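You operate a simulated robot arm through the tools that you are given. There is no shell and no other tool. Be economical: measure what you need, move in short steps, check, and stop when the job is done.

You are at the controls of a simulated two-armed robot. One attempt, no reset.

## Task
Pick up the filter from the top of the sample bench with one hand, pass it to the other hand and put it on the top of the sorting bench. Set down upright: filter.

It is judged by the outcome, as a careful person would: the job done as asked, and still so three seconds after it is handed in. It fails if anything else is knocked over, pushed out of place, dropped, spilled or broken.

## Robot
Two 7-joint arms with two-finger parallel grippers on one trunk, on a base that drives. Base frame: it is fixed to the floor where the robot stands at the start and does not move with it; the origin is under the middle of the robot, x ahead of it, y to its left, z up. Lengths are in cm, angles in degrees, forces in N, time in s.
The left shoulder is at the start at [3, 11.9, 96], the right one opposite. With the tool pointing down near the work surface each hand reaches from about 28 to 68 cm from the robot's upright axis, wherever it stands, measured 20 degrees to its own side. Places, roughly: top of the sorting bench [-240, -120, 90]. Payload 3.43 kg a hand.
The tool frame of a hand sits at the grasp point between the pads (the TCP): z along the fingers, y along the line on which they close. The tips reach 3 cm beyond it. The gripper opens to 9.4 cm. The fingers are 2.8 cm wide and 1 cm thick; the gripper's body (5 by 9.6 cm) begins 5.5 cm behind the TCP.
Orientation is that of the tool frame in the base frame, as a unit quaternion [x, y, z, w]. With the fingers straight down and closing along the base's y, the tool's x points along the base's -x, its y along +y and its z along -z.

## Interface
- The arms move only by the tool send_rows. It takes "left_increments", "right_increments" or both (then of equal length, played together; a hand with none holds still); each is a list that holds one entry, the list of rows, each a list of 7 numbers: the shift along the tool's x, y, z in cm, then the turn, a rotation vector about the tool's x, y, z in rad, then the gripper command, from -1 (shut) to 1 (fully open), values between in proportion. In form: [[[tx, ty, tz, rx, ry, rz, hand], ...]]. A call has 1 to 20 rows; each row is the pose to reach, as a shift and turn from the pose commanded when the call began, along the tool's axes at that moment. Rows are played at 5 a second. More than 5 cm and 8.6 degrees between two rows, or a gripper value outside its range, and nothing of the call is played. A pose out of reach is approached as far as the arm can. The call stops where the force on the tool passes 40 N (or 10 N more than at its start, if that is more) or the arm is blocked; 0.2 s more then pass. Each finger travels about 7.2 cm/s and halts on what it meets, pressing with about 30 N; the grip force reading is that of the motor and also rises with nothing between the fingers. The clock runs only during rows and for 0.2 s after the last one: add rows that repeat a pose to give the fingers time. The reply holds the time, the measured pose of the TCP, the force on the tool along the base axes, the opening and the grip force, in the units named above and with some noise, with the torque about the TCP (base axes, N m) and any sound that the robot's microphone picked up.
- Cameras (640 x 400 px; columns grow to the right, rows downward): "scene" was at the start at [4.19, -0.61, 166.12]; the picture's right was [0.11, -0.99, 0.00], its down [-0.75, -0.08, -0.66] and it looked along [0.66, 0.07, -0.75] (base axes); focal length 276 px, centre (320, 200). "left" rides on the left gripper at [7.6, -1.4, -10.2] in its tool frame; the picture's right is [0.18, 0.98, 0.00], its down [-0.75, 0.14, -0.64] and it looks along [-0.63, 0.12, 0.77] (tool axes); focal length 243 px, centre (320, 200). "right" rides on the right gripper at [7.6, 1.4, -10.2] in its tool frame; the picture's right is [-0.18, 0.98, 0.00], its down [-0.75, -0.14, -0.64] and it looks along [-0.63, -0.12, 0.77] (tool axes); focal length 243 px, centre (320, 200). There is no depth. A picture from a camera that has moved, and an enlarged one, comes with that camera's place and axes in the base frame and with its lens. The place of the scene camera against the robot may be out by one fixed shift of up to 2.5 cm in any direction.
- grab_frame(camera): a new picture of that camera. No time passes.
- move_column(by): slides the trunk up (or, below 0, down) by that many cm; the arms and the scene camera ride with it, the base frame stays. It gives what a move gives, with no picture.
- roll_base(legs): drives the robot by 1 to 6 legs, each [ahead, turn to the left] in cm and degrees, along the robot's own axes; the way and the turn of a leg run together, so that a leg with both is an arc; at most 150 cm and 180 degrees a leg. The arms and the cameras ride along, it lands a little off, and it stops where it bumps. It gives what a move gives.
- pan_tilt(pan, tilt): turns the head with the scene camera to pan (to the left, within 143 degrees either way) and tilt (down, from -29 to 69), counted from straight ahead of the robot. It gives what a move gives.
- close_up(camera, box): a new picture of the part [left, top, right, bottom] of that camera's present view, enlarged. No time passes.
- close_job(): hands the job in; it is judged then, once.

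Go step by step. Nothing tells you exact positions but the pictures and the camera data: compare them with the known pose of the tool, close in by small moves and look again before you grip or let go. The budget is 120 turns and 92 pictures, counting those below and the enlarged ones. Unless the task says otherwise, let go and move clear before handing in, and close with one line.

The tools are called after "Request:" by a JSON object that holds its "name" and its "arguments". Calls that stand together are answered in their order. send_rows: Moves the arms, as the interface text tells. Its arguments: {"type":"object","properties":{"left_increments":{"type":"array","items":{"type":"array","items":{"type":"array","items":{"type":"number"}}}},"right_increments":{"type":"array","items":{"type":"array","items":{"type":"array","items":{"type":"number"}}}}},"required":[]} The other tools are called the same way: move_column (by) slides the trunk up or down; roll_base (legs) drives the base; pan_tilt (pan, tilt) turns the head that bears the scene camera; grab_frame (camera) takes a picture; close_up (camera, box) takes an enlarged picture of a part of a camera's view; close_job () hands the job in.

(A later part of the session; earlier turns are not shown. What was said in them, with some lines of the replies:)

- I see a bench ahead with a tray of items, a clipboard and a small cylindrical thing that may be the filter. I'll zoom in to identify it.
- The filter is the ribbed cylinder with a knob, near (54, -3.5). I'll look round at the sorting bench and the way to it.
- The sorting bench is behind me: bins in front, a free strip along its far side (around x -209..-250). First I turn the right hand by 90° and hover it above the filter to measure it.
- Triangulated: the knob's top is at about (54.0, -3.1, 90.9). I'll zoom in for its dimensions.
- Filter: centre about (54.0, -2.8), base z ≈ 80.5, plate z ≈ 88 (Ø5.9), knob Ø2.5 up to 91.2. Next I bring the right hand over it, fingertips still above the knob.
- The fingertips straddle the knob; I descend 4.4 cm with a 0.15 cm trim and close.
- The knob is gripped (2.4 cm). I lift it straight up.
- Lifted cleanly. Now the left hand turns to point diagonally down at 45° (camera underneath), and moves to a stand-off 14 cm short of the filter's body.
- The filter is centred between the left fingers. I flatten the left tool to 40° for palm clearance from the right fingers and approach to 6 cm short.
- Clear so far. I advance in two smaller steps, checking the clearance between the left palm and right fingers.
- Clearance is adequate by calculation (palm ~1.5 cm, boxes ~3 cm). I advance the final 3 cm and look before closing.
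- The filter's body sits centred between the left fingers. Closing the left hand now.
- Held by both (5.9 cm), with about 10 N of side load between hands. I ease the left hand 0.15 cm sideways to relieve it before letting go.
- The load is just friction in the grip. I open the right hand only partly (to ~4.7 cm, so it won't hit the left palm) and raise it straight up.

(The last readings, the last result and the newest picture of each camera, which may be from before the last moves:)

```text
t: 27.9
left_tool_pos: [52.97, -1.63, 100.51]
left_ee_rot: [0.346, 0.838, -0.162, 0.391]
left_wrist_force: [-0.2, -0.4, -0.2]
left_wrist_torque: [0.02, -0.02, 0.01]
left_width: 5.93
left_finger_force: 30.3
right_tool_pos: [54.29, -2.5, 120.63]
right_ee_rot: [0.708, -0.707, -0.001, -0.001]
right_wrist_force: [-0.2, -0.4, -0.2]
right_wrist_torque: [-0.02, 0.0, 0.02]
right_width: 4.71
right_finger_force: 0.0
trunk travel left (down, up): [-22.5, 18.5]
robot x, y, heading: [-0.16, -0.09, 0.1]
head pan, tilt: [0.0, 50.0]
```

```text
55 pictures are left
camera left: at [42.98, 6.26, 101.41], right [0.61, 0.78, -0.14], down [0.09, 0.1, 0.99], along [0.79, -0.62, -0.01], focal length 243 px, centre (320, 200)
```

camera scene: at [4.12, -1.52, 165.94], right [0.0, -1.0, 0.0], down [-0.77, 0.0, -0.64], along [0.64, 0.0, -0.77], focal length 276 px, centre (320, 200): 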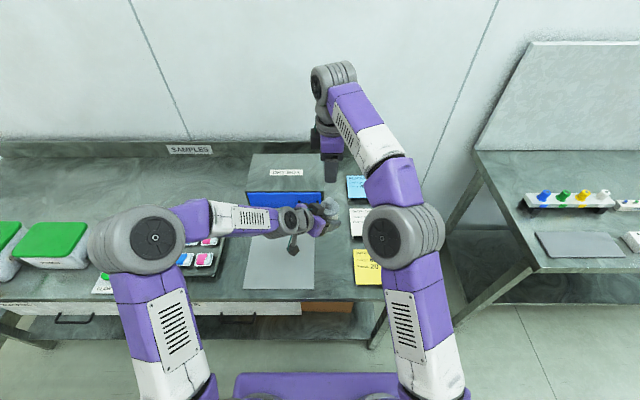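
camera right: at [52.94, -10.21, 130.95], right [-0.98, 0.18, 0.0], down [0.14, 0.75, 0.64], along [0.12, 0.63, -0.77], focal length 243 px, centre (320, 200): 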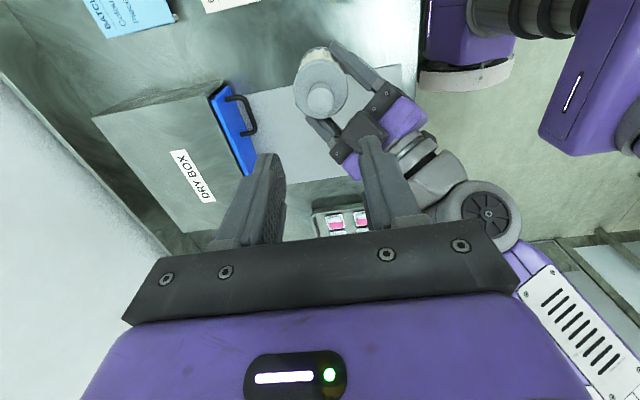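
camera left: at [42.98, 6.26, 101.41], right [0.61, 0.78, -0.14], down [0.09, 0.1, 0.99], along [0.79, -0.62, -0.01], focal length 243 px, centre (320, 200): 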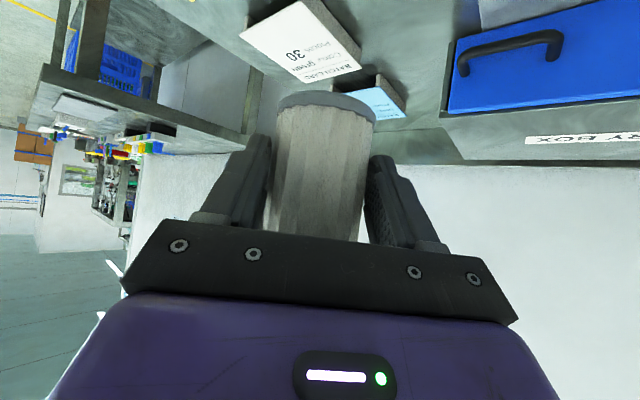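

The left hand alone holds the filter upright. I back away from the sample bench, then tuck the right arm.

Request:
{"name": "roll_base", "arguments": {"legs": [[-50, 0]]}}

Request:
{"name": "send_rows", "arguments": {"right_increments": [[[3, 3, 0, 0, 0, 0, 0], [6, 6, 0, 0, 0, 0, 0], [9, 9, 0, 0, 0, 0, 0], [12, 12, 0, 0, 0, 0, 0], [15, 15, 0, 0, 0, 0, 0], [18, 17, 0, 0, 0, 0, 0], [18, 17, 0, 0, 0, 0, 0]]]}}

Request:
{"name": "move_column", "arguments": {"by": 12}}

Request:
{"name": "pan_tilt", "arguments": {"pan": 140, "tilt": 25}}

Request:
{"name": "grab_frame", "arguments": {"camera": "scene"}}

Request:
{"name": "pan_tilt", "arguments": {"pan": -130, "tilt": 30}}

Request:
{"name": "grab_frame", "arguments": {"camera": "scene"}}

Request:
{"name": "grab_frame", "arguments": {"camera": "left"}}

```text
t: 30.8
left_tool_pos: [2.78, -1.67, 100.57]
left_ee_rot: [0.349, 0.837, -0.163, 0.39]
left_wrist_force: [-0.1, -0.4, 0.2]
left_wrist_torque: [0.01, 0.02, 0.0]
left_width: 5.95
left_finger_force: 29.6
right_tool_pos: [3.99, -2.64, 120.71]
right_ee_rot: [-0.706, 0.709, -0.001, -0.001]
right_wrist_force: [0.2, 0.2, -0.4]
right_wrist_torque: [-0.02, -0.01, 0.02]
right_width: 4.72
right_finger_force: 0.2
trunk travel left (down, up): [-22.5, 18.5]
robot x, y, heading: [-50.42, 0.03, -0.1]
head pan, tilt: [0.0, 50.0]
```

```text
t: 32.4
left_tool_pos: [2.75, -1.59, 100.52]
left_ee_rot: [0.347, 0.837, -0.162, 0.391]
left_wrist_force: [-0.4, 0.0, -0.3]
left_wrist_torque: [0.01, 0.01, -0.01]
left_width: 5.89
left_finger_force: 29.4
right_tool_pos: [-12.83, -20.34, 120.85]
right_ee_rot: [-0.707, 0.707, 0.0, 0.0]
right_wrist_force: [-0.6, -0.2, -0.5]
right_wrist_torque: [-0.01, -0.03, -0.01]
right_width: 4.68
right_finger_force: 0.0
trunk travel left (down, up): [-22.5, 18.5]
robot x, y, heading: [-50.25, -0.16, -0.1]
head pan, tilt: [0.0, 50.0]
```

```text
t: 33.9
left_tool_pos: [2.83, -1.62, 112.59]
left_ee_rot: [0.348, 0.837, -0.162, 0.39]
left_wrist_force: [-0.8, -0.3, -1.1]
left_wrist_torque: [0.02, 0.04, -0.02]
left_width: 5.88
left_finger_force: 29.8
right_tool_pos: [-12.86, -20.35, 132.67]
right_ee_rot: [-0.706, 0.708, 0.0, 0.0]
right_wrist_force: [0.5, 0.0, -0.5]
right_wrist_torque: [0.05, -0.04, -0.01]
right_width: 4.71
right_finger_force: 0.1
trunk travel left (down, up): [-34.5, 6.5]
robot x, y, heading: [-50.29, 0.42, -0.1]
head pan, tilt: [0.0, 50.0]
```

```text
t: 36.1
left_tool_pos: [2.85, -1.59, 112.62]
left_ee_rot: [0.347, 0.837, -0.162, 0.391]
left_wrist_force: [0.6, -0.3, -0.5]
left_wrist_torque: [0.04, 0.02, -0.01]
left_width: 5.9
left_finger_force: 30.1
right_tool_pos: [-12.85, -20.34, 132.72]
right_ee_rot: [0.707, -0.707, 0.0, 0.0]
right_wrist_force: [-0.2, 0.0, -0.2]
right_wrist_torque: [0.01, -0.01, 0.01]
right_width: 4.7
right_finger_force: 0.2
trunk travel left (down, up): [-34.5, 6.5]
robot x, y, heading: [-50.58, -0.42, 0.0]
head pan, tilt: [140.0, 25.0]
```

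```text
54 pictures are left
camera scene: at [-60.92, 4.48, 181.69], right [0.64, 0.76, 0.0], down [0.32, -0.27, -0.91], along [-0.69, 0.58, -0.42], focal length 276 px, centre (320, 200)
```

scene: 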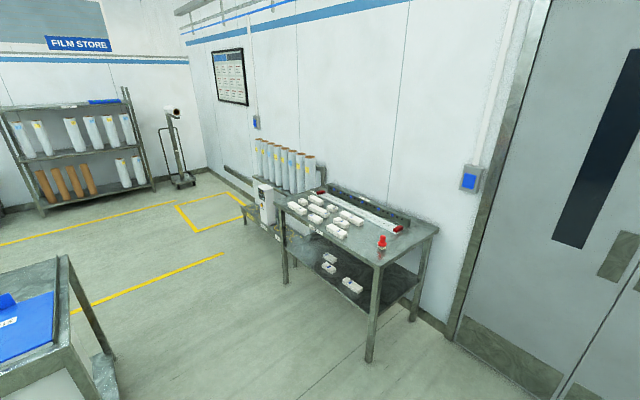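

```text
t: 39.9
left_tool_pos: [2.9, -1.61, 112.54]
left_ee_rot: [0.348, 0.837, -0.162, 0.39]
left_wrist_force: [-0.6, 1.4, -0.4]
left_wrist_torque: [0.02, 0.01, -0.03]
left_width: 5.87
left_finger_force: 29.9
right_tool_pos: [-13.04, -20.32, 132.63]
right_ee_rot: [-0.707, 0.707, 0.001, 0.001]
right_wrist_force: [-0.5, 0.3, -0.1]
right_wrist_torque: [-0.01, 0.0, -0.03]
right_width: 4.71
right_finger_force: 0.1
trunk travel left (down, up): [-34.5, 6.5]
robot x, y, heading: [-50.36, 0.22, -0.3]
head pan, tilt: [-130.0, 30.0]
```

```text
53 pictures are left
camera scene: at [-59.69, -8.38, 180.9], right [-0.77, 0.64, 0.0], down [0.32, 0.38, -0.87], along [-0.56, -0.66, -0.5], focal length 276 px, centre (320, 200)
```

scene: 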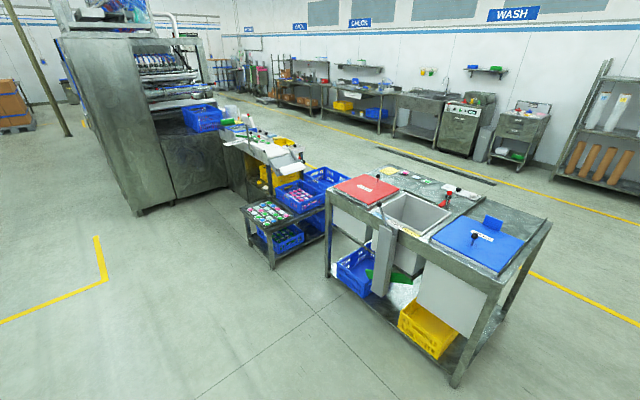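

```text
52 pictures are left
camera left: at [-7.31, 6.27, 113.4], right [0.61, 0.78, -0.14], down [0.09, 0.1, 0.99], along [0.78, -0.62, -0.01], focal length 243 px, centre (320, 200)
```

left: 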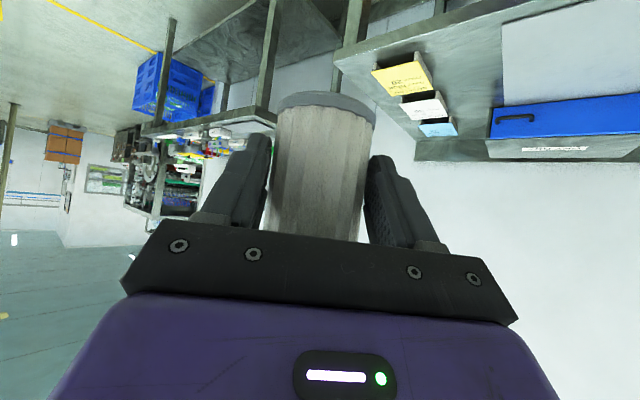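

Request:
{"name": "close_up", "arguments": {"camera": "scene", "box": [320, 160, 560, 290]}}

```text
2.67 times, centred on (440, 225) of scene
camera zoom: at [-59.69, -8.38, 180.9], right [-0.77, 0.64, 0.0], down [0.32, 0.38, -0.87], along [-0.56, -0.66, -0.5], focal length 735 px, centre (0, 133)
```

zoom: 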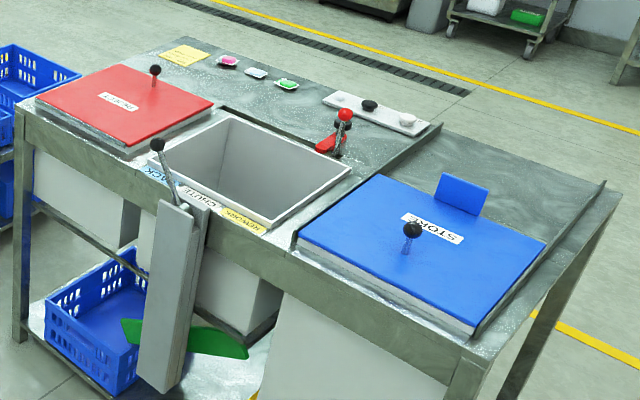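

The free spot on the sorting bench is behind the open bin, between the row of small pieces and the bin, near (-227, -94). I'll drive round the bench's open end to its far side, keeping clear of the wall table.

Request:
{"name": "roll_base", "arguments": {"legs": [[0, -20], [-128, 0], [0, 20]]}}

Request:
{"name": "roll_base", "arguments": {"legs": [[-100, 0], [-60, 0]]}}

Request:
{"name": "pan_tilt", "arguments": {"pan": -75, "tilt": 35}}

Request:
{"name": "grab_frame", "arguments": {"camera": "scene"}}

```text
t: 48.4
left_tool_pos: [-115.41, 42.49, 112.61]
left_ee_rot: [0.348, 0.837, -0.162, 0.39]
left_wrist_force: [-0.3, 0.6, -1.2]
left_wrist_torque: [0.02, -0.01, 0.03]
left_width: 5.87
left_finger_force: 29.4
right_tool_pos: [-131.07, 23.79, 132.62]
right_ee_rot: [-0.706, 0.708, 0.0, 0.0]
right_wrist_force: [-0.6, -0.1, 0.3]
right_wrist_torque: [0.0, 0.02, -0.01]
right_width: 4.71
right_finger_force: 0.1
trunk travel left (down, up): [-34.5, 6.5]
robot x, y, heading: [-168.27, 44.37, -0.5]
head pan, tilt: [-130.0, 30.0]
```

```text
t: 56.7
left_tool_pos: [-276.48, 42.88, 112.53]
left_ee_rot: [0.347, 0.837, -0.162, 0.391]
left_wrist_force: [0.2, -0.2, -1.0]
left_wrist_torque: [0.0, 0.02, -0.01]
left_width: 5.83
left_finger_force: 30.6
right_tool_pos: [-292.27, 24.19, 132.68]
right_ee_rot: [-0.707, 0.707, 0.0, 0.0]
right_wrist_force: [0.1, -0.1, 0.5]
right_wrist_torque: [-0.02, 0.0, 0.02]
right_width: 4.74
right_finger_force: 0.0
trunk travel left (down, up): [-34.5, 6.5]
robot x, y, heading: [-329.31, 44.72, 0.1]
head pan, tilt: [-130.0, 30.0]
```

```text
t: 57.9
left_tool_pos: [-276.5, 42.9, 112.56]
left_ee_rot: [0.347, 0.837, -0.162, 0.39]
left_wrist_force: [0.1, 0.5, -1.1]
left_wrist_torque: [0.0, 0.03, 0.0]
left_width: 5.82
left_finger_force: 30.4
right_tool_pos: [-292.09, 24.17, 132.78]
right_ee_rot: [-0.707, 0.708, 0.0, 0.0]
right_wrist_force: [0.2, -0.4, 0.5]
right_wrist_torque: [0.02, 0.02, -0.03]
right_width: 4.71
right_finger_force: 0.0
trunk travel left (down, up): [-34.5, 6.5]
robot x, y, heading: [-329.4, 44.22, -0.1]
head pan, tilt: [-75.0, 35.0]
```

```text
50 pictures are left
camera scene: at [-330.89, 34.6, 180.12], right [-0.97, -0.26, 0.0], down [-0.15, 0.55, -0.82], along [0.21, -0.79, -0.57], focal length 276 px, centre (320, 200)
```

scene: 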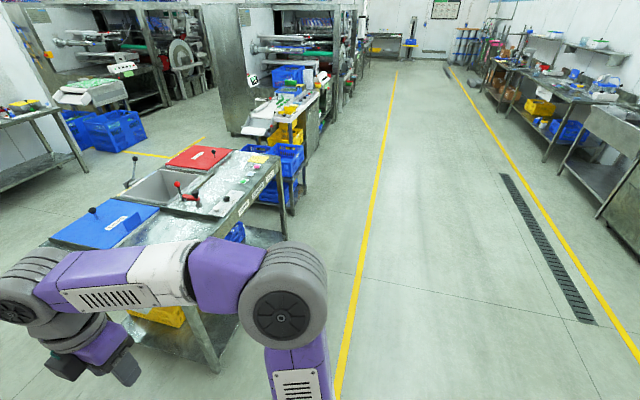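

The far side is clear. I turn, drive along the bench's back, and turn to face it.

Request:
{"name": "roll_base", "arguments": {"legs": [[0, -90], [143, 0], [0, 90]]}}

Request:
{"name": "pan_tilt", "arguments": {"pan": 0, "tilt": 40}}

Request:
{"name": "grab_frame", "arguments": {"camera": "scene"}}

Request:
{"name": "grab_frame", "arguments": {"camera": "left"}}

```text
t: 72.6
left_tool_pos: [-277.69, -104.65, 112.59]
left_ee_rot: [0.373, 0.826, -0.174, 0.385]
left_wrist_force: [0.6, 0.5, -1.3]
left_wrist_torque: [0.0, -0.06, 0.02]
left_width: 5.64
left_finger_force: 30.0
right_tool_pos: [-294.45, -122.41, 132.76]
right_ee_rot: [-0.685, 0.729, 0.0, 0.0]
right_wrist_force: [-0.3, 0.3, 0.4]
right_wrist_torque: [-0.01, -0.03, 0.01]
right_width: 4.72
right_finger_force: 0.0
trunk travel left (down, up): [-34.5, 6.5]
robot x, y, heading: [-330.4, -99.37, -3.8]
head pan, tilt: [-75.0, 35.0]
```

```text
t: 74.1
left_tool_pos: [-277.69, -104.67, 112.42]
left_ee_rot: [0.372, 0.826, -0.173, 0.386]
left_wrist_force: [0.0, 0.0, -1.3]
left_wrist_torque: [0.0, 0.0, -0.01]
left_width: 5.67
left_finger_force: 29.8
right_tool_pos: [-294.55, -122.42, 132.62]
right_ee_rot: [-0.685, 0.729, 0.0, 0.0]
right_wrist_force: [0.4, -0.1, 0.5]
right_wrist_torque: [0.01, 0.0, 0.0]
right_width: 4.71
right_finger_force: 0.0
trunk travel left (down, up): [-34.5, 6.5]
robot x, y, heading: [-330.5, -99.7, -3.8]
head pan, tilt: [0.0, 40.0]
```

```text
49 pictures are left
camera scene: at [-325.64, -101.61, 179.36], right [-0.06, -1.0, 0.0], down [-0.64, 0.04, -0.77], along [0.76, -0.05, -0.64], focal length 276 px, centre (320, 200)
```

scene: 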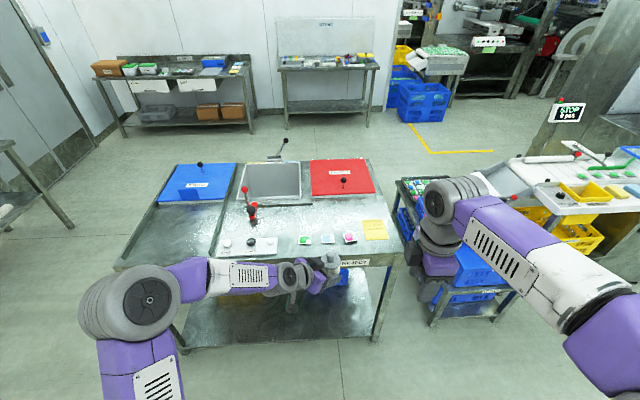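

```text
48 pictures are left
camera left: at [-287.25, -96.22, 113.39], right [0.66, 0.74, -0.14], down [0.1, 0.1, 0.99], along [0.74, -0.67, -0.01], focal length 243 px, centre (320, 200)
```

left: 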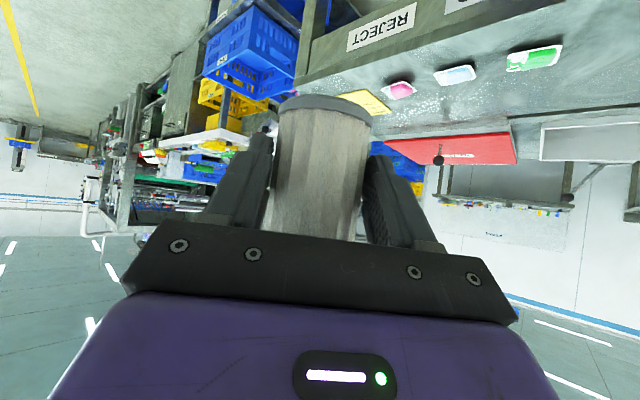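

Request:
{"name": "close_up", "arguments": {"camera": "scene", "box": [110, 140, 420, 300]}}

Request:
{"name": "close_up", "arguments": {"camera": "left", "box": [250, 80, 410, 260]}}

```text
2.06 times, centred on (265, 220) of scene
camera zoom: at [-325.64, -101.61, 179.36], right [-0.06, -1.0, 0.0], down [-0.64, 0.04, -0.77], along [0.76, -0.05, -0.64], focal length 569 px, centre (434, 159)
```

zoom: 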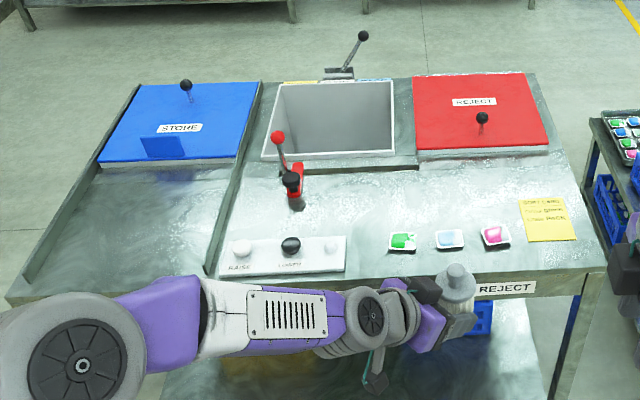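

```text
2.22 times, centred on (330, 170) of left
camera zoom: at [-287.25, -96.22, 113.39], right [0.66, 0.74, -0.14], down [0.1, 0.1, 0.99], along [0.74, -0.67, -0.01], focal length 539 px, centre (298, 267)
```

zoom: 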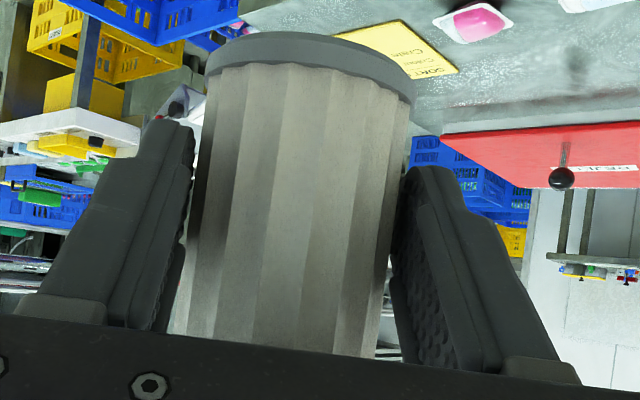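

The spot: (-232, -93), between gauge block and green piece in y, in front of the bin. I correct heading and yaw the left hand to point straight ahead.

Request:
{"name": "roll_base", "arguments": {"legs": [[0, 3.8]]}}

Request:
{"name": "send_rows", "arguments": {"left_increments": [[[0.6, 0.94, -0.72, -0.1, 0, -0.084, -1], [1.2, 1.88, -1.44, -0.2, 0, -0.168, -1], [1.8, 2.82, -2.16, -0.3, 0, -0.252, -1], [2.4, 3.76, -2.88, -0.4, 0, -0.337, -1], [3.0, 4.7, -3.6, -0.5, 0, -0.421, -1], [3.64, 5.66, -4.34, -0.601, 0, -0.505, -1], [3.64, 5.66, -4.34, -0.601, 0, -0.505, -1]]]}}

Request:
{"name": "grab_frame", "arguments": {"camera": "left"}}

Request:
{"name": "grab_frame", "arguments": {"camera": "scene"}}

```text
t: 74.9
left_tool_pos: [-277.46, -101.23, 112.58]
left_ee_rot: [0.346, 0.838, -0.161, 0.391]
left_wrist_force: [0.9, 0.3, -0.6]
left_wrist_torque: [0.03, 0.02, 0.01]
left_width: 5.69
left_finger_force: 29.9
right_tool_pos: [-293.22, -120.03, 132.73]
right_ee_rot: [0.708, -0.706, 0.0, 0.0]
right_wrist_force: [0.7, 0.9, 0.2]
right_wrist_torque: [0.01, -0.01, 0.0]
right_width: 4.71
right_finger_force: 0.0
trunk travel left (down, up): [-34.5, 6.5]
robot x, y, heading: [-330.28, -100.08, 0.2]
head pan, tilt: [0.0, 40.0]
```

```text
t: 76.5
left_tool_pos: [-277.55, -93.2, 112.44]
left_ee_rot: [-0.001, 0.906, 0.001, 0.423]
left_wrist_force: [0.6, 0.1, -0.9]
left_wrist_torque: [0.03, 0.01, 0.03]
left_width: 5.65
left_finger_force: 29.9
right_tool_pos: [-293.12, -120.03, 132.72]
right_ee_rot: [0.708, -0.706, 0.0, -0.001]
right_wrist_force: [0.3, -0.2, -0.5]
right_wrist_torque: [-0.01, 0.02, 0.0]
right_width: 4.7
right_finger_force: 0.1
trunk travel left (down, up): [-34.5, 6.5]
robot x, y, heading: [-330.83, -99.69, -0.4]
head pan, tilt: [0.0, 40.0]
```

```text
45 pictures are left
camera left: at [-290.44, -94.79, 113.36], right [-0.12, 0.98, -0.14], down [-0.01, 0.14, 0.99], along [0.99, 0.12, -0.01], focal length 243 px, centre (320, 200)
```

left: 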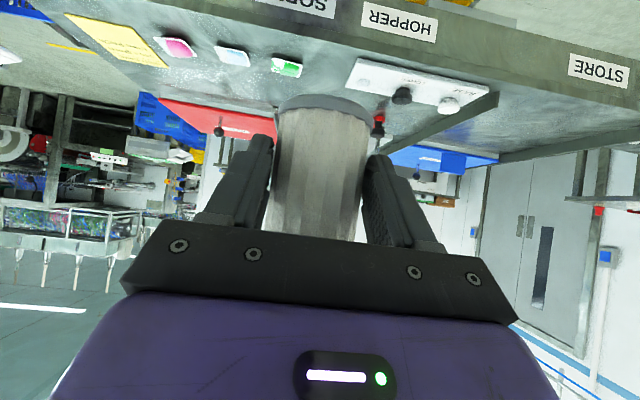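

```text
44 pictures are left
camera scene: at [-325.62, -101.2, 179.36], right [0.0, -1.0, 0.0], down [-0.64, 0.0, -0.77], along [0.77, 0.0, -0.64], focal length 276 px, centre (320, 200)
```

scene: 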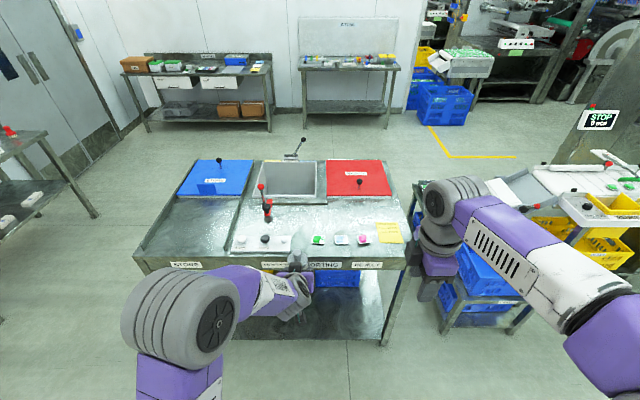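

Positions agree with the earlier estimate. Driving forward 37 cm with the filter well above the bench.

Request:
{"name": "roll_base", "arguments": {"legs": [[25, 0]]}}

Request:
{"name": "roll_base", "arguments": {"legs": [[11, 0]]}}

Request:
{"name": "grab_frame", "arguments": {"camera": "left"}}

Request:
{"name": "pan_tilt", "arguments": {"pan": 0, "tilt": 55}}

Request:
{"name": "grab_frame", "arguments": {"camera": "scene"}}

```text
t: 78.4
left_tool_pos: [-252.74, -92.94, 112.5]
left_ee_rot: [-0.002, 0.906, 0.001, 0.423]
left_wrist_force: [-0.2, -1.2, -0.7]
left_wrist_torque: [0.0, 0.03, 0.01]
left_width: 5.65
left_finger_force: 29.8
right_tool_pos: [-268.13, -119.74, 132.76]
right_ee_rot: [0.71, -0.705, -0.001, 0.0]
right_wrist_force: [0.3, -0.1, -0.3]
right_wrist_torque: [0.02, 0.02, 0.02]
right_width: 4.71
right_finger_force: 0.1
trunk travel left (down, up): [-34.5, 6.5]
robot x, y, heading: [-305.81, -99.35, 0.6]
head pan, tilt: [0.0, 40.0]
```

```text
t: 79.6
left_tool_pos: [-241.78, -92.82, 112.59]
left_ee_rot: [-0.003, 0.906, 0.002, 0.422]
left_wrist_force: [0.8, 0.9, 0.1]
left_wrist_torque: [0.04, 0.03, 0.02]
left_width: 5.67
left_finger_force: 30.8
right_tool_pos: [-257.08, -119.8, 132.75]
right_ee_rot: [0.71, -0.704, 0.0, -0.001]
right_wrist_force: [0.6, 0.0, 0.0]
right_wrist_torque: [0.02, 0.03, -0.01]
right_width: 4.69
right_finger_force: 0.0
trunk travel left (down, up): [-34.5, 6.5]
robot x, y, heading: [-294.72, -99.48, 0.8]
head pan, tilt: [0.0, 40.0]
```

```text
43 pictures are left
camera left: at [-254.56, -94.43, 113.38], right [-0.13, 0.98, -0.14], down [-0.01, 0.14, 0.99], along [0.99, 0.13, -0.01], focal length 243 px, centre (320, 200)
```

left: 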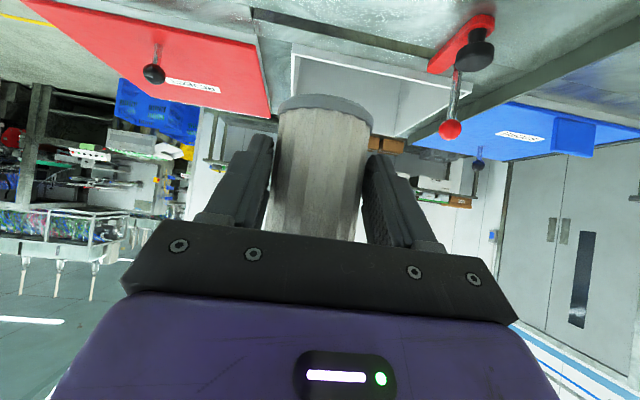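

```text
t: 80.3
left_tool_pos: [-241.74, -92.74, 112.52]
left_ee_rot: [-0.003, 0.907, 0.001, 0.422]
left_wrist_force: [-0.1, -0.1, -0.5]
left_wrist_torque: [0.0, 0.03, 0.02]
left_width: 5.67
left_finger_force: 29.8
right_tool_pos: [-257.03, -119.58, 132.73]
right_ee_rot: [0.71, -0.704, 0.0, 0.0]
right_wrist_force: [0.0, -0.2, -0.2]
right_wrist_torque: [0.01, -0.03, -0.03]
right_width: 4.72
right_finger_force: 0.0
trunk travel left (down, up): [-34.5, 6.5]
robot x, y, heading: [-294.39, -99.51, 0.3]
head pan, tilt: [0.0, 55.0]
```

```text
42 pictures are left
camera scene: at [-291.0, -101.03, 177.3], right [0.01, -1.0, 0.0], down [-0.82, -0.01, -0.57], along [0.57, 0.0, -0.82], focal length 276 px, centre (320, 200)
```

scene: 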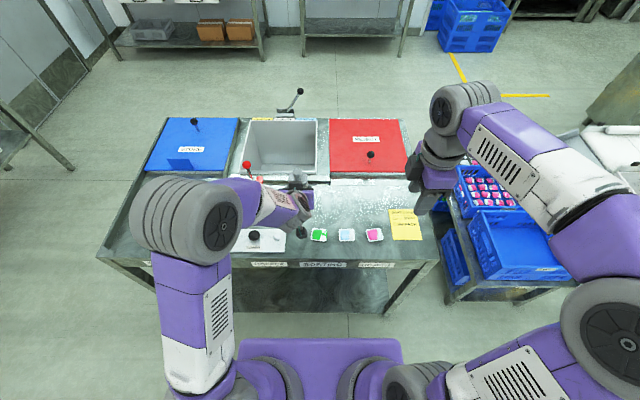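

The hand is above the gap and the base is clear. I move the hand 8 cm forward and then 8 cm down, then check arm and elbow clearance.

Request:
{"name": "send_rows", "arguments": {"left_increments": [[[-1.77, 0, 2.1, 0, 0, 0, -1], [-3.5, 0, 4.2, 0, 0, 0, -1], [-5.3, 0, 6.32, 0, 0, 0, -1], [-3.8, 0, 7.6, 0, 0, 0, -1], [-2.3, 0, 8.9, 0, 0, 0, -1], [-0.7, 0, 10.2, 0, 0, 0, -1], [0.83, 0, 11.46, 0, 0, 0, -1], [0.83, 0, 11.46, 0, 0, 0, -1]]]}}

Request:
{"name": "grab_frame", "arguments": {"camera": "left"}}

Request:
{"name": "close_up", "arguments": {"camera": "scene", "box": [120, 100, 460, 310]}}

```text
t: 82.1
left_tool_pos: [-233.53, -92.76, 104.45]
left_ee_rot: [-0.003, 0.906, 0.001, 0.423]
left_wrist_force: [1.2, 0.5, -0.8]
left_wrist_torque: [0.02, 0.04, 0.01]
left_width: 5.65
left_finger_force: 30.0
right_tool_pos: [-257.07, -119.71, 132.78]
right_ee_rot: [0.71, -0.704, 0.0, 0.001]
right_wrist_force: [0.1, -0.7, -0.4]
right_wrist_torque: [-0.01, 0.03, 0.01]
right_width: 4.68
right_finger_force: 0.0
trunk travel left (down, up): [-34.5, 6.5]
robot x, y, heading: [-294.51, -99.43, 0.7]
head pan, tilt: [0.0, 55.0]
```

```text
41 pictures are left
camera left: at [-246.44, -94.46, 105.31], right [-0.13, 0.98, -0.14], down [-0.01, 0.14, 0.99], along [0.99, 0.13, -0.01], focal length 243 px, centre (320, 200)
```

left: 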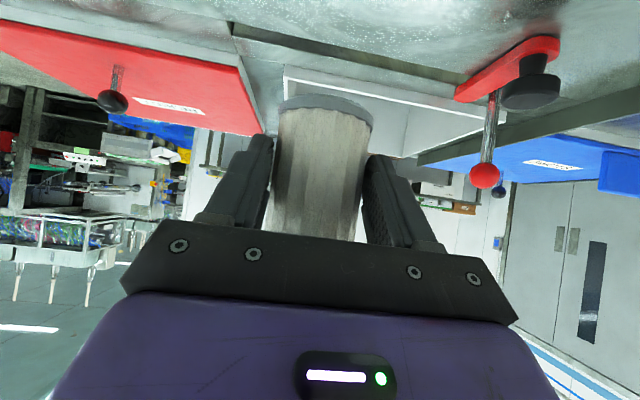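

```text
1.88 times, centred on (290, 205) of scene
camera zoom: at [-291.0, -101.04, 177.3], right [0.01, -1.0, 0.0], down [-0.82, -0.01, -0.57], along [0.57, 0.0, -0.82], focal length 519 px, centre (376, 191)
```

zoom: 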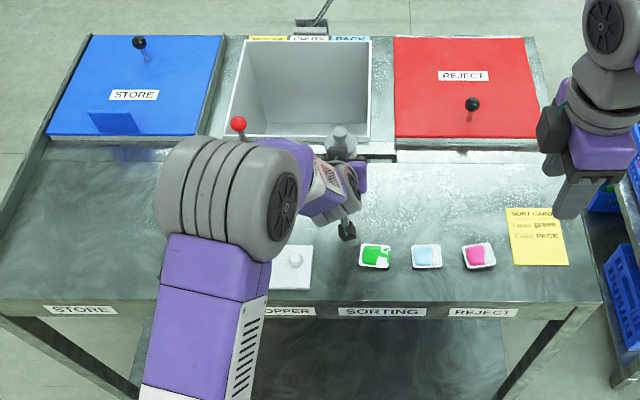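

Clear. Lowering another 6.5 cm and looking again.

Request:
{"name": "send_rows", "arguments": {"left_increments": [[[1.25, 0, 1.04, 0, 0, 0, -1], [2.5, 0, 2.09, 0, 0, 0, -1], [3.75, 0, 3.13, 0, 0, 0, -1], [4.98, 0, 4.18, 0, 0, 0, -1], [4.98, 0, 4.18, 0, 0, 0, -1]]]}}

Request:
{"name": "grab_frame", "arguments": {"camera": "left"}}

Request:
{"name": "close_up", "arguments": {"camera": "scene", "box": [160, 130, 400, 290]}}

Request:
{"name": "grab_frame", "arguments": {"camera": "right"}}

```text
t: 83.3
left_tool_pos: [-233.63, -92.75, 98.1]
left_ee_rot: [-0.003, 0.906, 0.001, 0.423]
left_wrist_force: [-0.3, 0.2, -0.5]
left_wrist_torque: [0.0, 0.03, 0.03]
left_width: 5.65
left_finger_force: 30.7
right_tool_pos: [-257.07, -119.79, 132.63]
right_ee_rot: [0.71, -0.704, -0.001, 0.0]
right_wrist_force: [-1.1, 0.9, 0.6]
right_wrist_torque: [-0.02, 0.02, -0.03]
right_width: 4.7
right_finger_force: 0.1
trunk travel left (down, up): [-34.5, 6.5]
robot x, y, heading: [-294.45, -99.41, 0.5]
head pan, tilt: [0.0, 55.0]
```

```text
39 pictures are left
camera left: at [-246.42, -94.42, 98.92], right [-0.13, 0.98, -0.14], down [-0.01, 0.14, 0.99], along [0.99, 0.13, -0.01], focal length 243 px, centre (320, 200)
```

left: 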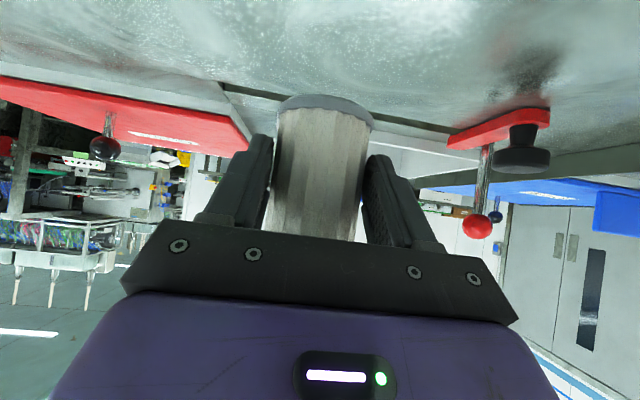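

```text
2.50 times, centred on (280, 210) of scene
camera zoom: at [-291.0, -101.03, 177.29], right [0.01, -1.0, 0.0], down [-0.82, -0.01, -0.57], along [0.57, 0.0, -0.82], focal length 689 px, centre (420, 175)
```

zoom: 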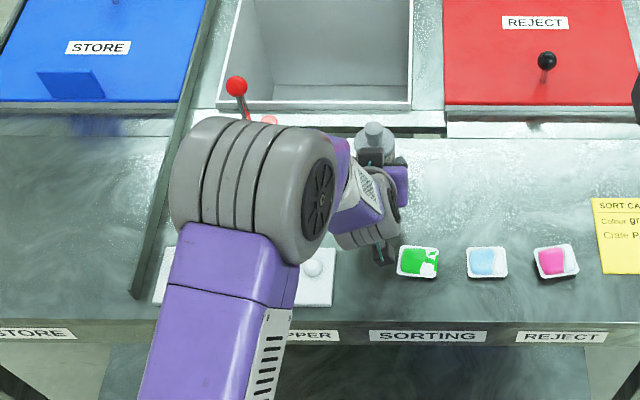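

```text
37 pictures are left
camera right: at [-258.37, -127.32, 143.03], right [-0.98, 0.18, 0.0], down [0.13, 0.75, 0.64], along [0.11, 0.63, -0.77], focal length 243 px, centre (320, 200)
```

right: 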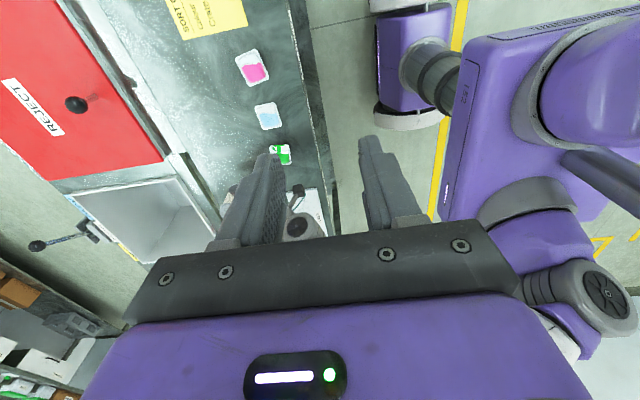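

About 4 cm to go. Lowering 2.8 cm more, then in fine steps until contact.

Request:
{"name": "send_rows", "arguments": {"left_increments": [[[0.77, 0, 0.64, 0, 0, 0, -1], [1.53, 0, 1.29, 0, 0, 0, -1], [2.14, 0, 1.8, 0, 0, 0, -1], [2.14, 0, 1.8, 0, 0, 0, -1]]]}}

Request:
{"name": "grab_frame", "arguments": {"camera": "left"}}

```text
t: 84.3
left_tool_pos: [-233.46, -92.66, 95.31]
left_ee_rot: [-0.002, 0.906, 0.0, 0.423]
left_wrist_force: [0.3, 0.6, -0.6]
left_wrist_torque: [0.03, 0.01, 0.03]
left_width: 5.66
left_finger_force: 29.8
right_tool_pos: [-256.96, -119.64, 132.73]
right_ee_rot: [0.71, -0.704, 0.0, 0.0]
right_wrist_force: [0.1, 0.7, 0.3]
right_wrist_torque: [0.02, 0.04, -0.03]
right_width: 4.69
right_finger_force: 0.0
trunk travel left (down, up): [-34.5, 6.5]
robot x, y, heading: [-294.72, -99.43, 0.8]
head pan, tilt: [0.0, 55.0]
```

```text
36 pictures are left
camera left: at [-246.3, -94.37, 96.1], right [-0.13, 0.98, -0.14], down [-0.01, 0.14, 0.99], along [0.99, 0.13, -0.01], focal length 243 px, centre (320, 200)
```

left: 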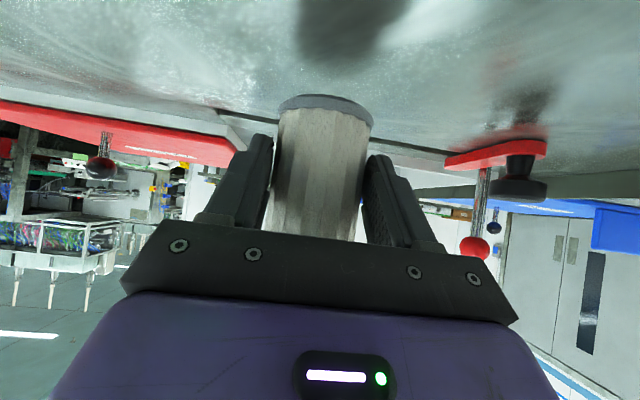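

Request:
{"name": "send_rows", "arguments": {"left_increments": [[[0.23, 0, 0.19, 0, 0, 0, -1], [0.46, 0, 0.39, 0, 0, 0, -1], [0.69, 0, 0.58, 0, 0, 0, -1], [0.69, 0, 0.58, 0, 0, 0, -1]]]}}

Request:
{"name": "close_up", "arguments": {"camera": "left", "box": [200, 50, 440, 200]}}

```text
t: 85.3
left_tool_pos: [-233.52, -92.72, 94.26]
left_ee_rot: [-0.003, 0.906, 0.002, 0.423]
left_wrist_force: [0.5, 0.2, -0.2]
left_wrist_torque: [-0.02, 0.0, 0.03]
left_width: 5.67
left_finger_force: 29.8
right_tool_pos: [-257.12, -119.63, 132.81]
right_ee_rot: [0.71, -0.704, 0.0, 0.0]
right_wrist_force: [-0.6, 0.0, 0.3]
right_wrist_torque: [0.0, 0.02, 0.01]
right_width: 4.7
right_finger_force: 0.1
trunk travel left (down, up): [-34.5, 6.5]
robot x, y, heading: [-294.1, -99.73, 0.6]
head pan, tilt: [0.0, 55.0]
```

```text
2.67 times, centred on (320, 125) of left
camera zoom: at [-246.24, -94.35, 95.17], right [-0.13, 0.98, -0.14], down [-0.01, 0.14, 0.99], along [0.99, 0.12, -0.01], focal length 647 px, centre (320, 400)
```

zoom: 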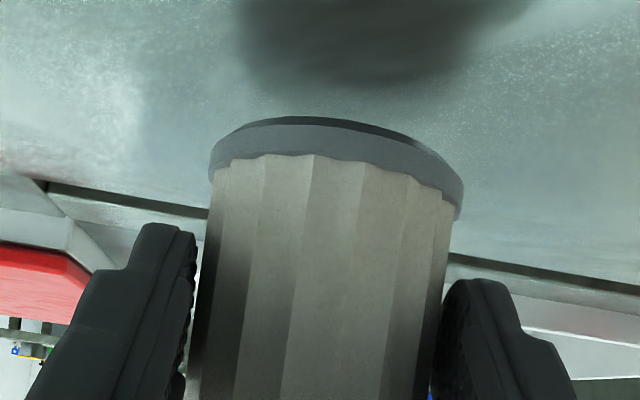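

Request:
{"name": "send_rows", "arguments": {"left_increments": [[[0.19, 0, 0.16, 0, 0, 0, -1], [0.38, 0, 0.32, 0, 0, 0, -1], [0.57, 0, 0.48, 0, 0, 0, -1], [0.57, 0, 0.48, 0, 0, 0, -1]]]}}

Request:
{"name": "send_rows", "arguments": {"left_increments": [[[0.19, 0, 0.16, 0, 0, 0, -1], [0.38, 0, 0.32, 0, 0, 0, -1], [0.38, 0, 0.32, 0, 0, 0, -1]]]}}

Request:
{"name": "close_up", "arguments": {"camera": "left", "box": [200, 50, 440, 200]}}

```text
t: 86.3
left_tool_pos: [-233.5, -92.78, 93.7]
left_ee_rot: [-0.003, 0.906, 0.001, 0.423]
left_wrist_force: [-0.1, -0.4, -0.9]
left_wrist_torque: [0.01, 0.03, 0.01]
left_width: 5.64
left_finger_force: 29.8
right_tool_pos: [-256.97, -119.62, 132.79]
right_ee_rot: [0.71, -0.704, 0.0, 0.0]
right_wrist_force: [-0.3, -0.3, 0.4]
right_wrist_torque: [0.0, 0.0, -0.01]
right_width: 4.7
right_finger_force: 0.0
trunk travel left (down, up): [-34.5, 6.5]
robot x, y, heading: [-294.53, -99.48, 0.8]
head pan, tilt: [0.0, 55.0]
```

```text
t: 87.1
left_tool_pos: [-233.41, -92.68, 93.01]
left_ee_rot: [-0.003, 0.906, 0.001, 0.423]
left_wrist_force: [0.7, 0.4, -1.6]
left_wrist_torque: [0.03, 0.01, 0.0]
left_width: 5.63
left_finger_force: 30.4
right_tool_pos: [-257.03, -119.65, 132.82]
right_ee_rot: [0.71, -0.704, 0.0, 0.0]
right_wrist_force: [0.7, 1.0, 0.5]
right_wrist_torque: [0.0, 0.0, 0.03]
right_width: 4.71
right_finger_force: 0.1
trunk travel left (down, up): [-34.5, 6.5]
robot x, y, heading: [-294.91, -99.85, 0.4]
head pan, tilt: [0.0, 55.0]
```

```text
2.67 times, centred on (320, 125) of left
camera zoom: at [-246.25, -94.35, 93.88], right [-0.13, 0.98, -0.14], down [-0.01, 0.14, 0.99], along [0.99, 0.13, -0.01], focal length 647 px, centre (320, 400)
```

zoom: 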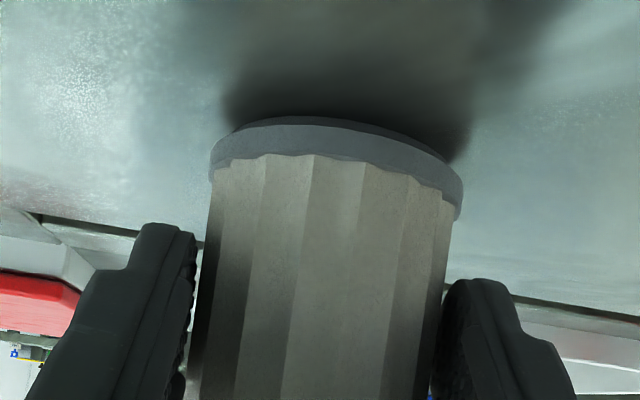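

The shadow closes on the base: almost touching. Continuing with 2 mm steps.

Request:
{"name": "send_rows", "arguments": {"left_increments": [[[0.12, 0, 0.1, 0, 0, 0, -1], [0.23, 0, 0.19, 0, 0, 0, -1], [0.23, 0, 0.19, 0, 0, 0, -1]]]}}

Request:
{"name": "send_rows", "arguments": {"left_increments": [[[0.12, 0, 0.1, 0, 0, 0, -1], [0.12, 0, 0.1, 0, 0, 0, -1]]]}}

Request:
{"name": "close_up", "arguments": {"camera": "left", "box": [200, 50, 440, 200]}}

```text
t: 87.9
left_tool_pos: [-233.47, -92.72, 92.9]
left_ee_rot: [-0.003, 0.906, 0.001, 0.423]
left_wrist_force: [-0.4, -1.4, 2.5]
left_wrist_torque: [0.0, -0.11, -0.03]
left_width: 5.64
left_finger_force: 30.0
right_tool_pos: [-257.11, -119.57, 132.63]
right_ee_rot: [0.71, -0.704, 0.0, 0.0]
right_wrist_force: [0.3, 0.0, 0.8]
right_wrist_torque: [0.05, -0.02, 0.0]
right_width: 4.71
right_finger_force: 0.0
trunk travel left (down, up): [-34.5, 6.5]
robot x, y, heading: [-294.25, -99.96, 0.4]
head pan, tilt: [0.0, 55.0]
```

```text
t: 88.5
left_tool_pos: [-233.51, -92.73, 92.74]
left_ee_rot: [-0.004, 0.905, 0.002, 0.424]
left_wrist_force: [-0.9, 0.2, 10.5]
left_wrist_torque: [0.05, -0.43, 0.03]
left_width: 5.68
left_finger_force: 30.0
right_tool_pos: [-257.19, -119.6, 132.79]
right_ee_rot: [0.71, -0.705, 0.0, 0.001]
right_wrist_force: [0.1, 0.2, 0.6]
right_wrist_torque: [-0.01, -0.03, 0.0]
right_width: 4.71
right_finger_force: 0.1
trunk travel left (down, up): [-34.5, 6.5]
robot x, y, heading: [-294.56, -99.67, 0.3]
head pan, tilt: [0.0, 55.0]
```

```text
2.67 times, centred on (320, 125) of left
camera zoom: at [-246.29, -94.39, 93.56], right [-0.12, 0.98, -0.14], down [-0.01, 0.14, 0.99], along [0.99, 0.13, -0.01], focal length 647 px, centre (320, 400)
```

zoom: 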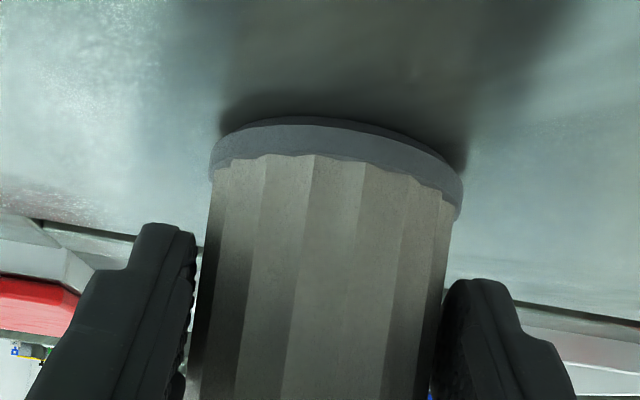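

In contact (10 N), torque suggests the far edge touches first; I level the filter by a small pitch of 1.1° and re-read.

Request:
{"name": "send_rows", "arguments": {"left_increments": [[[0, 0, 0, 0, -0.01, 0, -1], [0, 0, 0, 0, -0.02, 0, -1], [0, 0, 0, 0, -0.02, 0, -1]]]}}

```text
t: 89.3
left_tool_pos: [-233.51, -92.65, 92.72]
left_ee_rot: [-0.003, 0.902, 0.001, 0.432]
left_wrist_force: [-1.2, -1.0, 11.7]
left_wrist_torque: [0.0, 0.14, 0.0]
left_width: 5.66
left_finger_force: 29.7
right_tool_pos: [-257.28, -119.69, 132.91]
right_ee_rot: [0.71, -0.704, 0.0, 0.0]
right_wrist_force: [0.0, 0.0, 0.5]
right_wrist_torque: [0.01, -0.02, 0.0]
right_width: 4.71
right_finger_force: 0.1
trunk travel left (down, up): [-34.5, 6.5]
robot x, y, heading: [-294.76, -99.41, 0.4]
head pan, tilt: [0.0, 55.0]
```

Now level within about half a degree; I back off half of that and slightly relieve the pressure, then open gently.

Request:
{"name": "send_rows", "arguments": {"left_increments": [[[-0.04, 0, -0.03, 0, 0.01, 0, -1], [-0.04, 0, -0.03, 0, 0.01, 0, -1]]]}}

Request:
{"name": "send_rows", "arguments": {"left_increments": [[[0, 0, 0, 0, 0, 0, 0.25], [0, 0, 0, 0, 0, 0, 0.4], [0, 0, 0, 0, 0, 0, 0.6], [0, 0, 0, 0, 0, 0, 1], [0, 0, 0, 0, 0, 0, 1], [0, 0, 0, 0, 0, 0, 1]]]}}

Request:
{"name": "grab_frame", "arguments": {"camera": "left"}}

Request:
{"name": "close_up", "arguments": {"camera": "scene", "box": [220, 130, 380, 270]}}

```text
t: 89.9
left_tool_pos: [-233.57, -92.69, 92.7]
left_ee_rot: [-0.003, 0.904, 0.001, 0.428]
left_wrist_force: [1.4, -0.7, 8.9]
left_wrist_torque: [0.2, -0.42, -0.06]
left_width: 5.65
left_finger_force: 30.7
right_tool_pos: [-257.06, -119.74, 132.72]
right_ee_rot: [0.71, -0.704, 0.0, 0.0]
right_wrist_force: [-0.3, 0.6, 0.3]
right_wrist_torque: [0.0, 0.0, 0.01]
right_width: 4.72
right_finger_force: 0.0
trunk travel left (down, up): [-34.5, 6.5]
robot x, y, heading: [-294.89, -99.39, 0.6]
head pan, tilt: [0.0, 55.0]
```

```text
t: 91.3
left_tool_pos: [-233.6, -92.7, 92.63]
left_ee_rot: [-0.003, 0.904, 0.001, 0.427]
left_wrist_force: [0.2, -0.4, 0.2]
left_wrist_torque: [0.0, 0.01, 0.01]
left_width: 9.39
left_finger_force: 0.1
right_tool_pos: [-257.03, -119.6, 132.82]
right_ee_rot: [0.709, -0.705, -0.001, 0.0]
right_wrist_force: [-0.2, -0.2, 0.0]
right_wrist_torque: [0.05, 0.0, -0.01]
right_width: 4.7
right_finger_force: 0.1
trunk travel left (down, up): [-34.5, 6.5]
robot x, y, heading: [-294.53, -99.6, 0.5]
head pan, tilt: [0.0, 55.0]
```

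```text
32 pictures are left
camera left: at [-246.31, -94.37, 93.39], right [-0.12, 0.98, -0.14], down [-0.02, 0.14, 0.99], along [0.99, 0.13, 0.0], focal length 243 px, centre (320, 200)
```

left: 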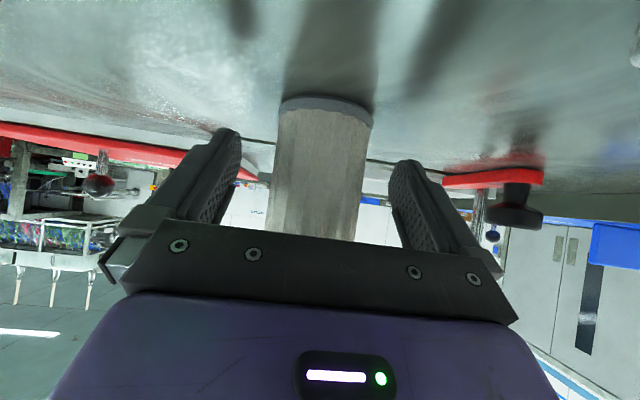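

```text
2.86 times, centred on (300, 200) of scene
camera zoom: at [-290.98, -101.04, 177.29], right [0.01, -1.0, 0.0], down [-0.82, -0.01, -0.57], along [0.57, 0.0, -0.82], focal length 788 px, centre (377, 200)
```

zoom: 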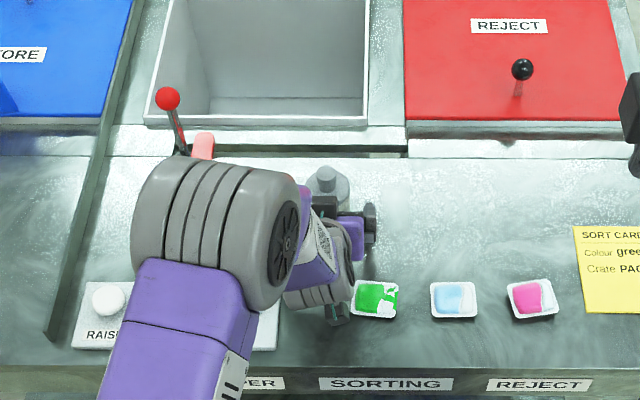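

The filter stands free. I withdraw the left hand back along its own axis (backward and up).

Request:
{"name": "send_rows", "arguments": {"left_increments": [[[0, 0, -1, 0, 0, 0, 1], [0, 0, -3, 0, 0, 0, 1], [0, 0, -5.5, 0, 0, 0, 1], [0, 0, -8, 0, 0, 0, 1], [-1, 0, -11, 0, 0, 0, 1], [-3, 0, -14, 0, 0, 0, 1], [-3, 0, -14, 0, 0, 0, 1]]]}}

Request:
{"name": "grab_frame", "arguments": {"camera": "left"}}

Request:
{"name": "roll_base", "arguments": {"legs": [[-30, 0]]}}

Request:
{"name": "pan_tilt", "arguments": {"pan": 0, "tilt": 40}}

Request:
{"name": "close_up", "arguments": {"camera": "scene", "box": [140, 100, 440, 300]}}

```text
t: 92.9
left_tool_pos: [-242.24, -92.71, 103.71]
left_ee_rot: [-0.003, 0.904, 0.002, 0.427]
left_wrist_force: [-0.4, 0.5, 0.2]
left_wrist_torque: [0.01, 0.0, -0.03]
left_width: 9.38
left_finger_force: 0.0
right_tool_pos: [-257.02, -119.58, 132.73]
right_ee_rot: [0.711, -0.703, 0.0, 0.0]
right_wrist_force: [0.4, -0.4, -0.8]
right_wrist_torque: [-0.02, 0.01, 0.03]
right_width: 4.7
right_finger_force: 0.1
trunk travel left (down, up): [-34.5, 6.5]
robot x, y, heading: [-294.66, -99.46, 0.4]
head pan, tilt: [0.0, 55.0]
```

```text
30 pictures are left
camera left: at [-255.14, -94.34, 104.49], right [-0.12, 0.98, -0.14], down [-0.02, 0.14, 0.99], along [0.99, 0.13, 0.0], focal length 243 px, centre (320, 200)
```

left: 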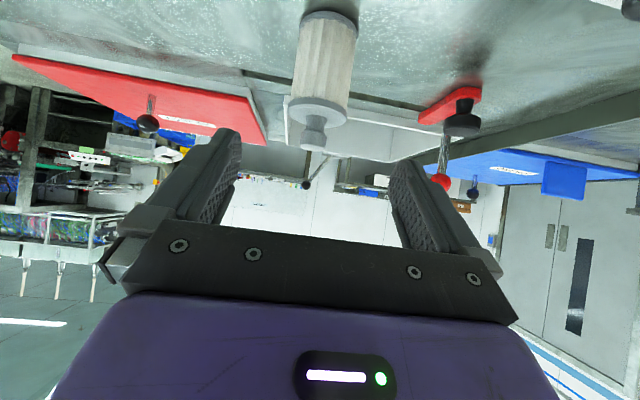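

```text
t: 95.0
left_tool_pos: [-272.58, -92.86, 103.75]
left_ee_rot: [-0.003, 0.904, 0.002, 0.427]
left_wrist_force: [-0.1, -0.6, -0.8]
left_wrist_torque: [0.05, -0.01, 0.0]
left_width: 9.41
left_finger_force: 0.1
right_tool_pos: [-287.37, -119.89, 132.7]
right_ee_rot: [0.711, -0.704, 0.0, 0.0]
right_wrist_force: [-0.3, 0.2, 0.0]
right_wrist_torque: [0.02, -0.02, 0.0]
right_width: 4.71
right_finger_force: 0.0
trunk travel left (down, up): [-34.5, 6.5]
robot x, y, heading: [-324.9, -99.84, 0.4]
head pan, tilt: [0.0, 55.0]
```

```text
t: 95.8
left_tool_pos: [-272.51, -92.94, 103.86]
left_ee_rot: [-0.002, 0.904, 0.001, 0.427]
left_wrist_force: [-0.3, 0.1, 1.0]
left_wrist_torque: [-0.03, 0.0, 0.01]
left_width: 9.41
left_finger_force: 0.0
right_tool_pos: [-287.15, -119.93, 132.75]
right_ee_rot: [0.71, -0.704, 0.0, 0.0]
right_wrist_force: [-0.4, -0.6, -0.3]
right_wrist_torque: [0.02, 0.01, -0.01]
right_width: 4.72
right_finger_force: 0.1
trunk travel left (down, up): [-34.5, 6.5]
robot x, y, heading: [-325.09, -100.02, 0.3]
head pan, tilt: [0.0, 40.0]
```

```text
2.00 times, centred on (290, 200) of scene
camera zoom: at [-319.83, -101.27, 179.35], right [0.01, -1.0, 0.0], down [-0.64, -0.01, -0.77], along [0.77, 0.01, -0.64], focal length 552 px, centre (380, 200)
```

zoom: 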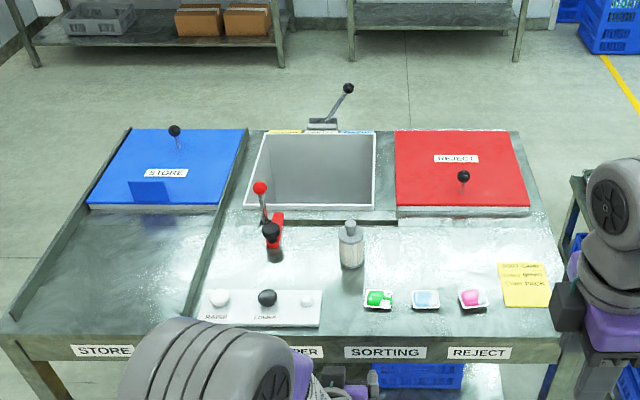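

The filter stands upright on the clear part of the sorting bench. Nothing around it has been disturbed, and both hands are clear, so I'm handing in.

Request:
{"name": "close_job", "arguments": {}}

```text
The job is handed in.
```

The job is handed in: the right hand picked the filter up from the sample bench and passed it to the left hand. The left hand set it upright on the sorting bench, and the last picture shows it standing there with nothing else disturbed.
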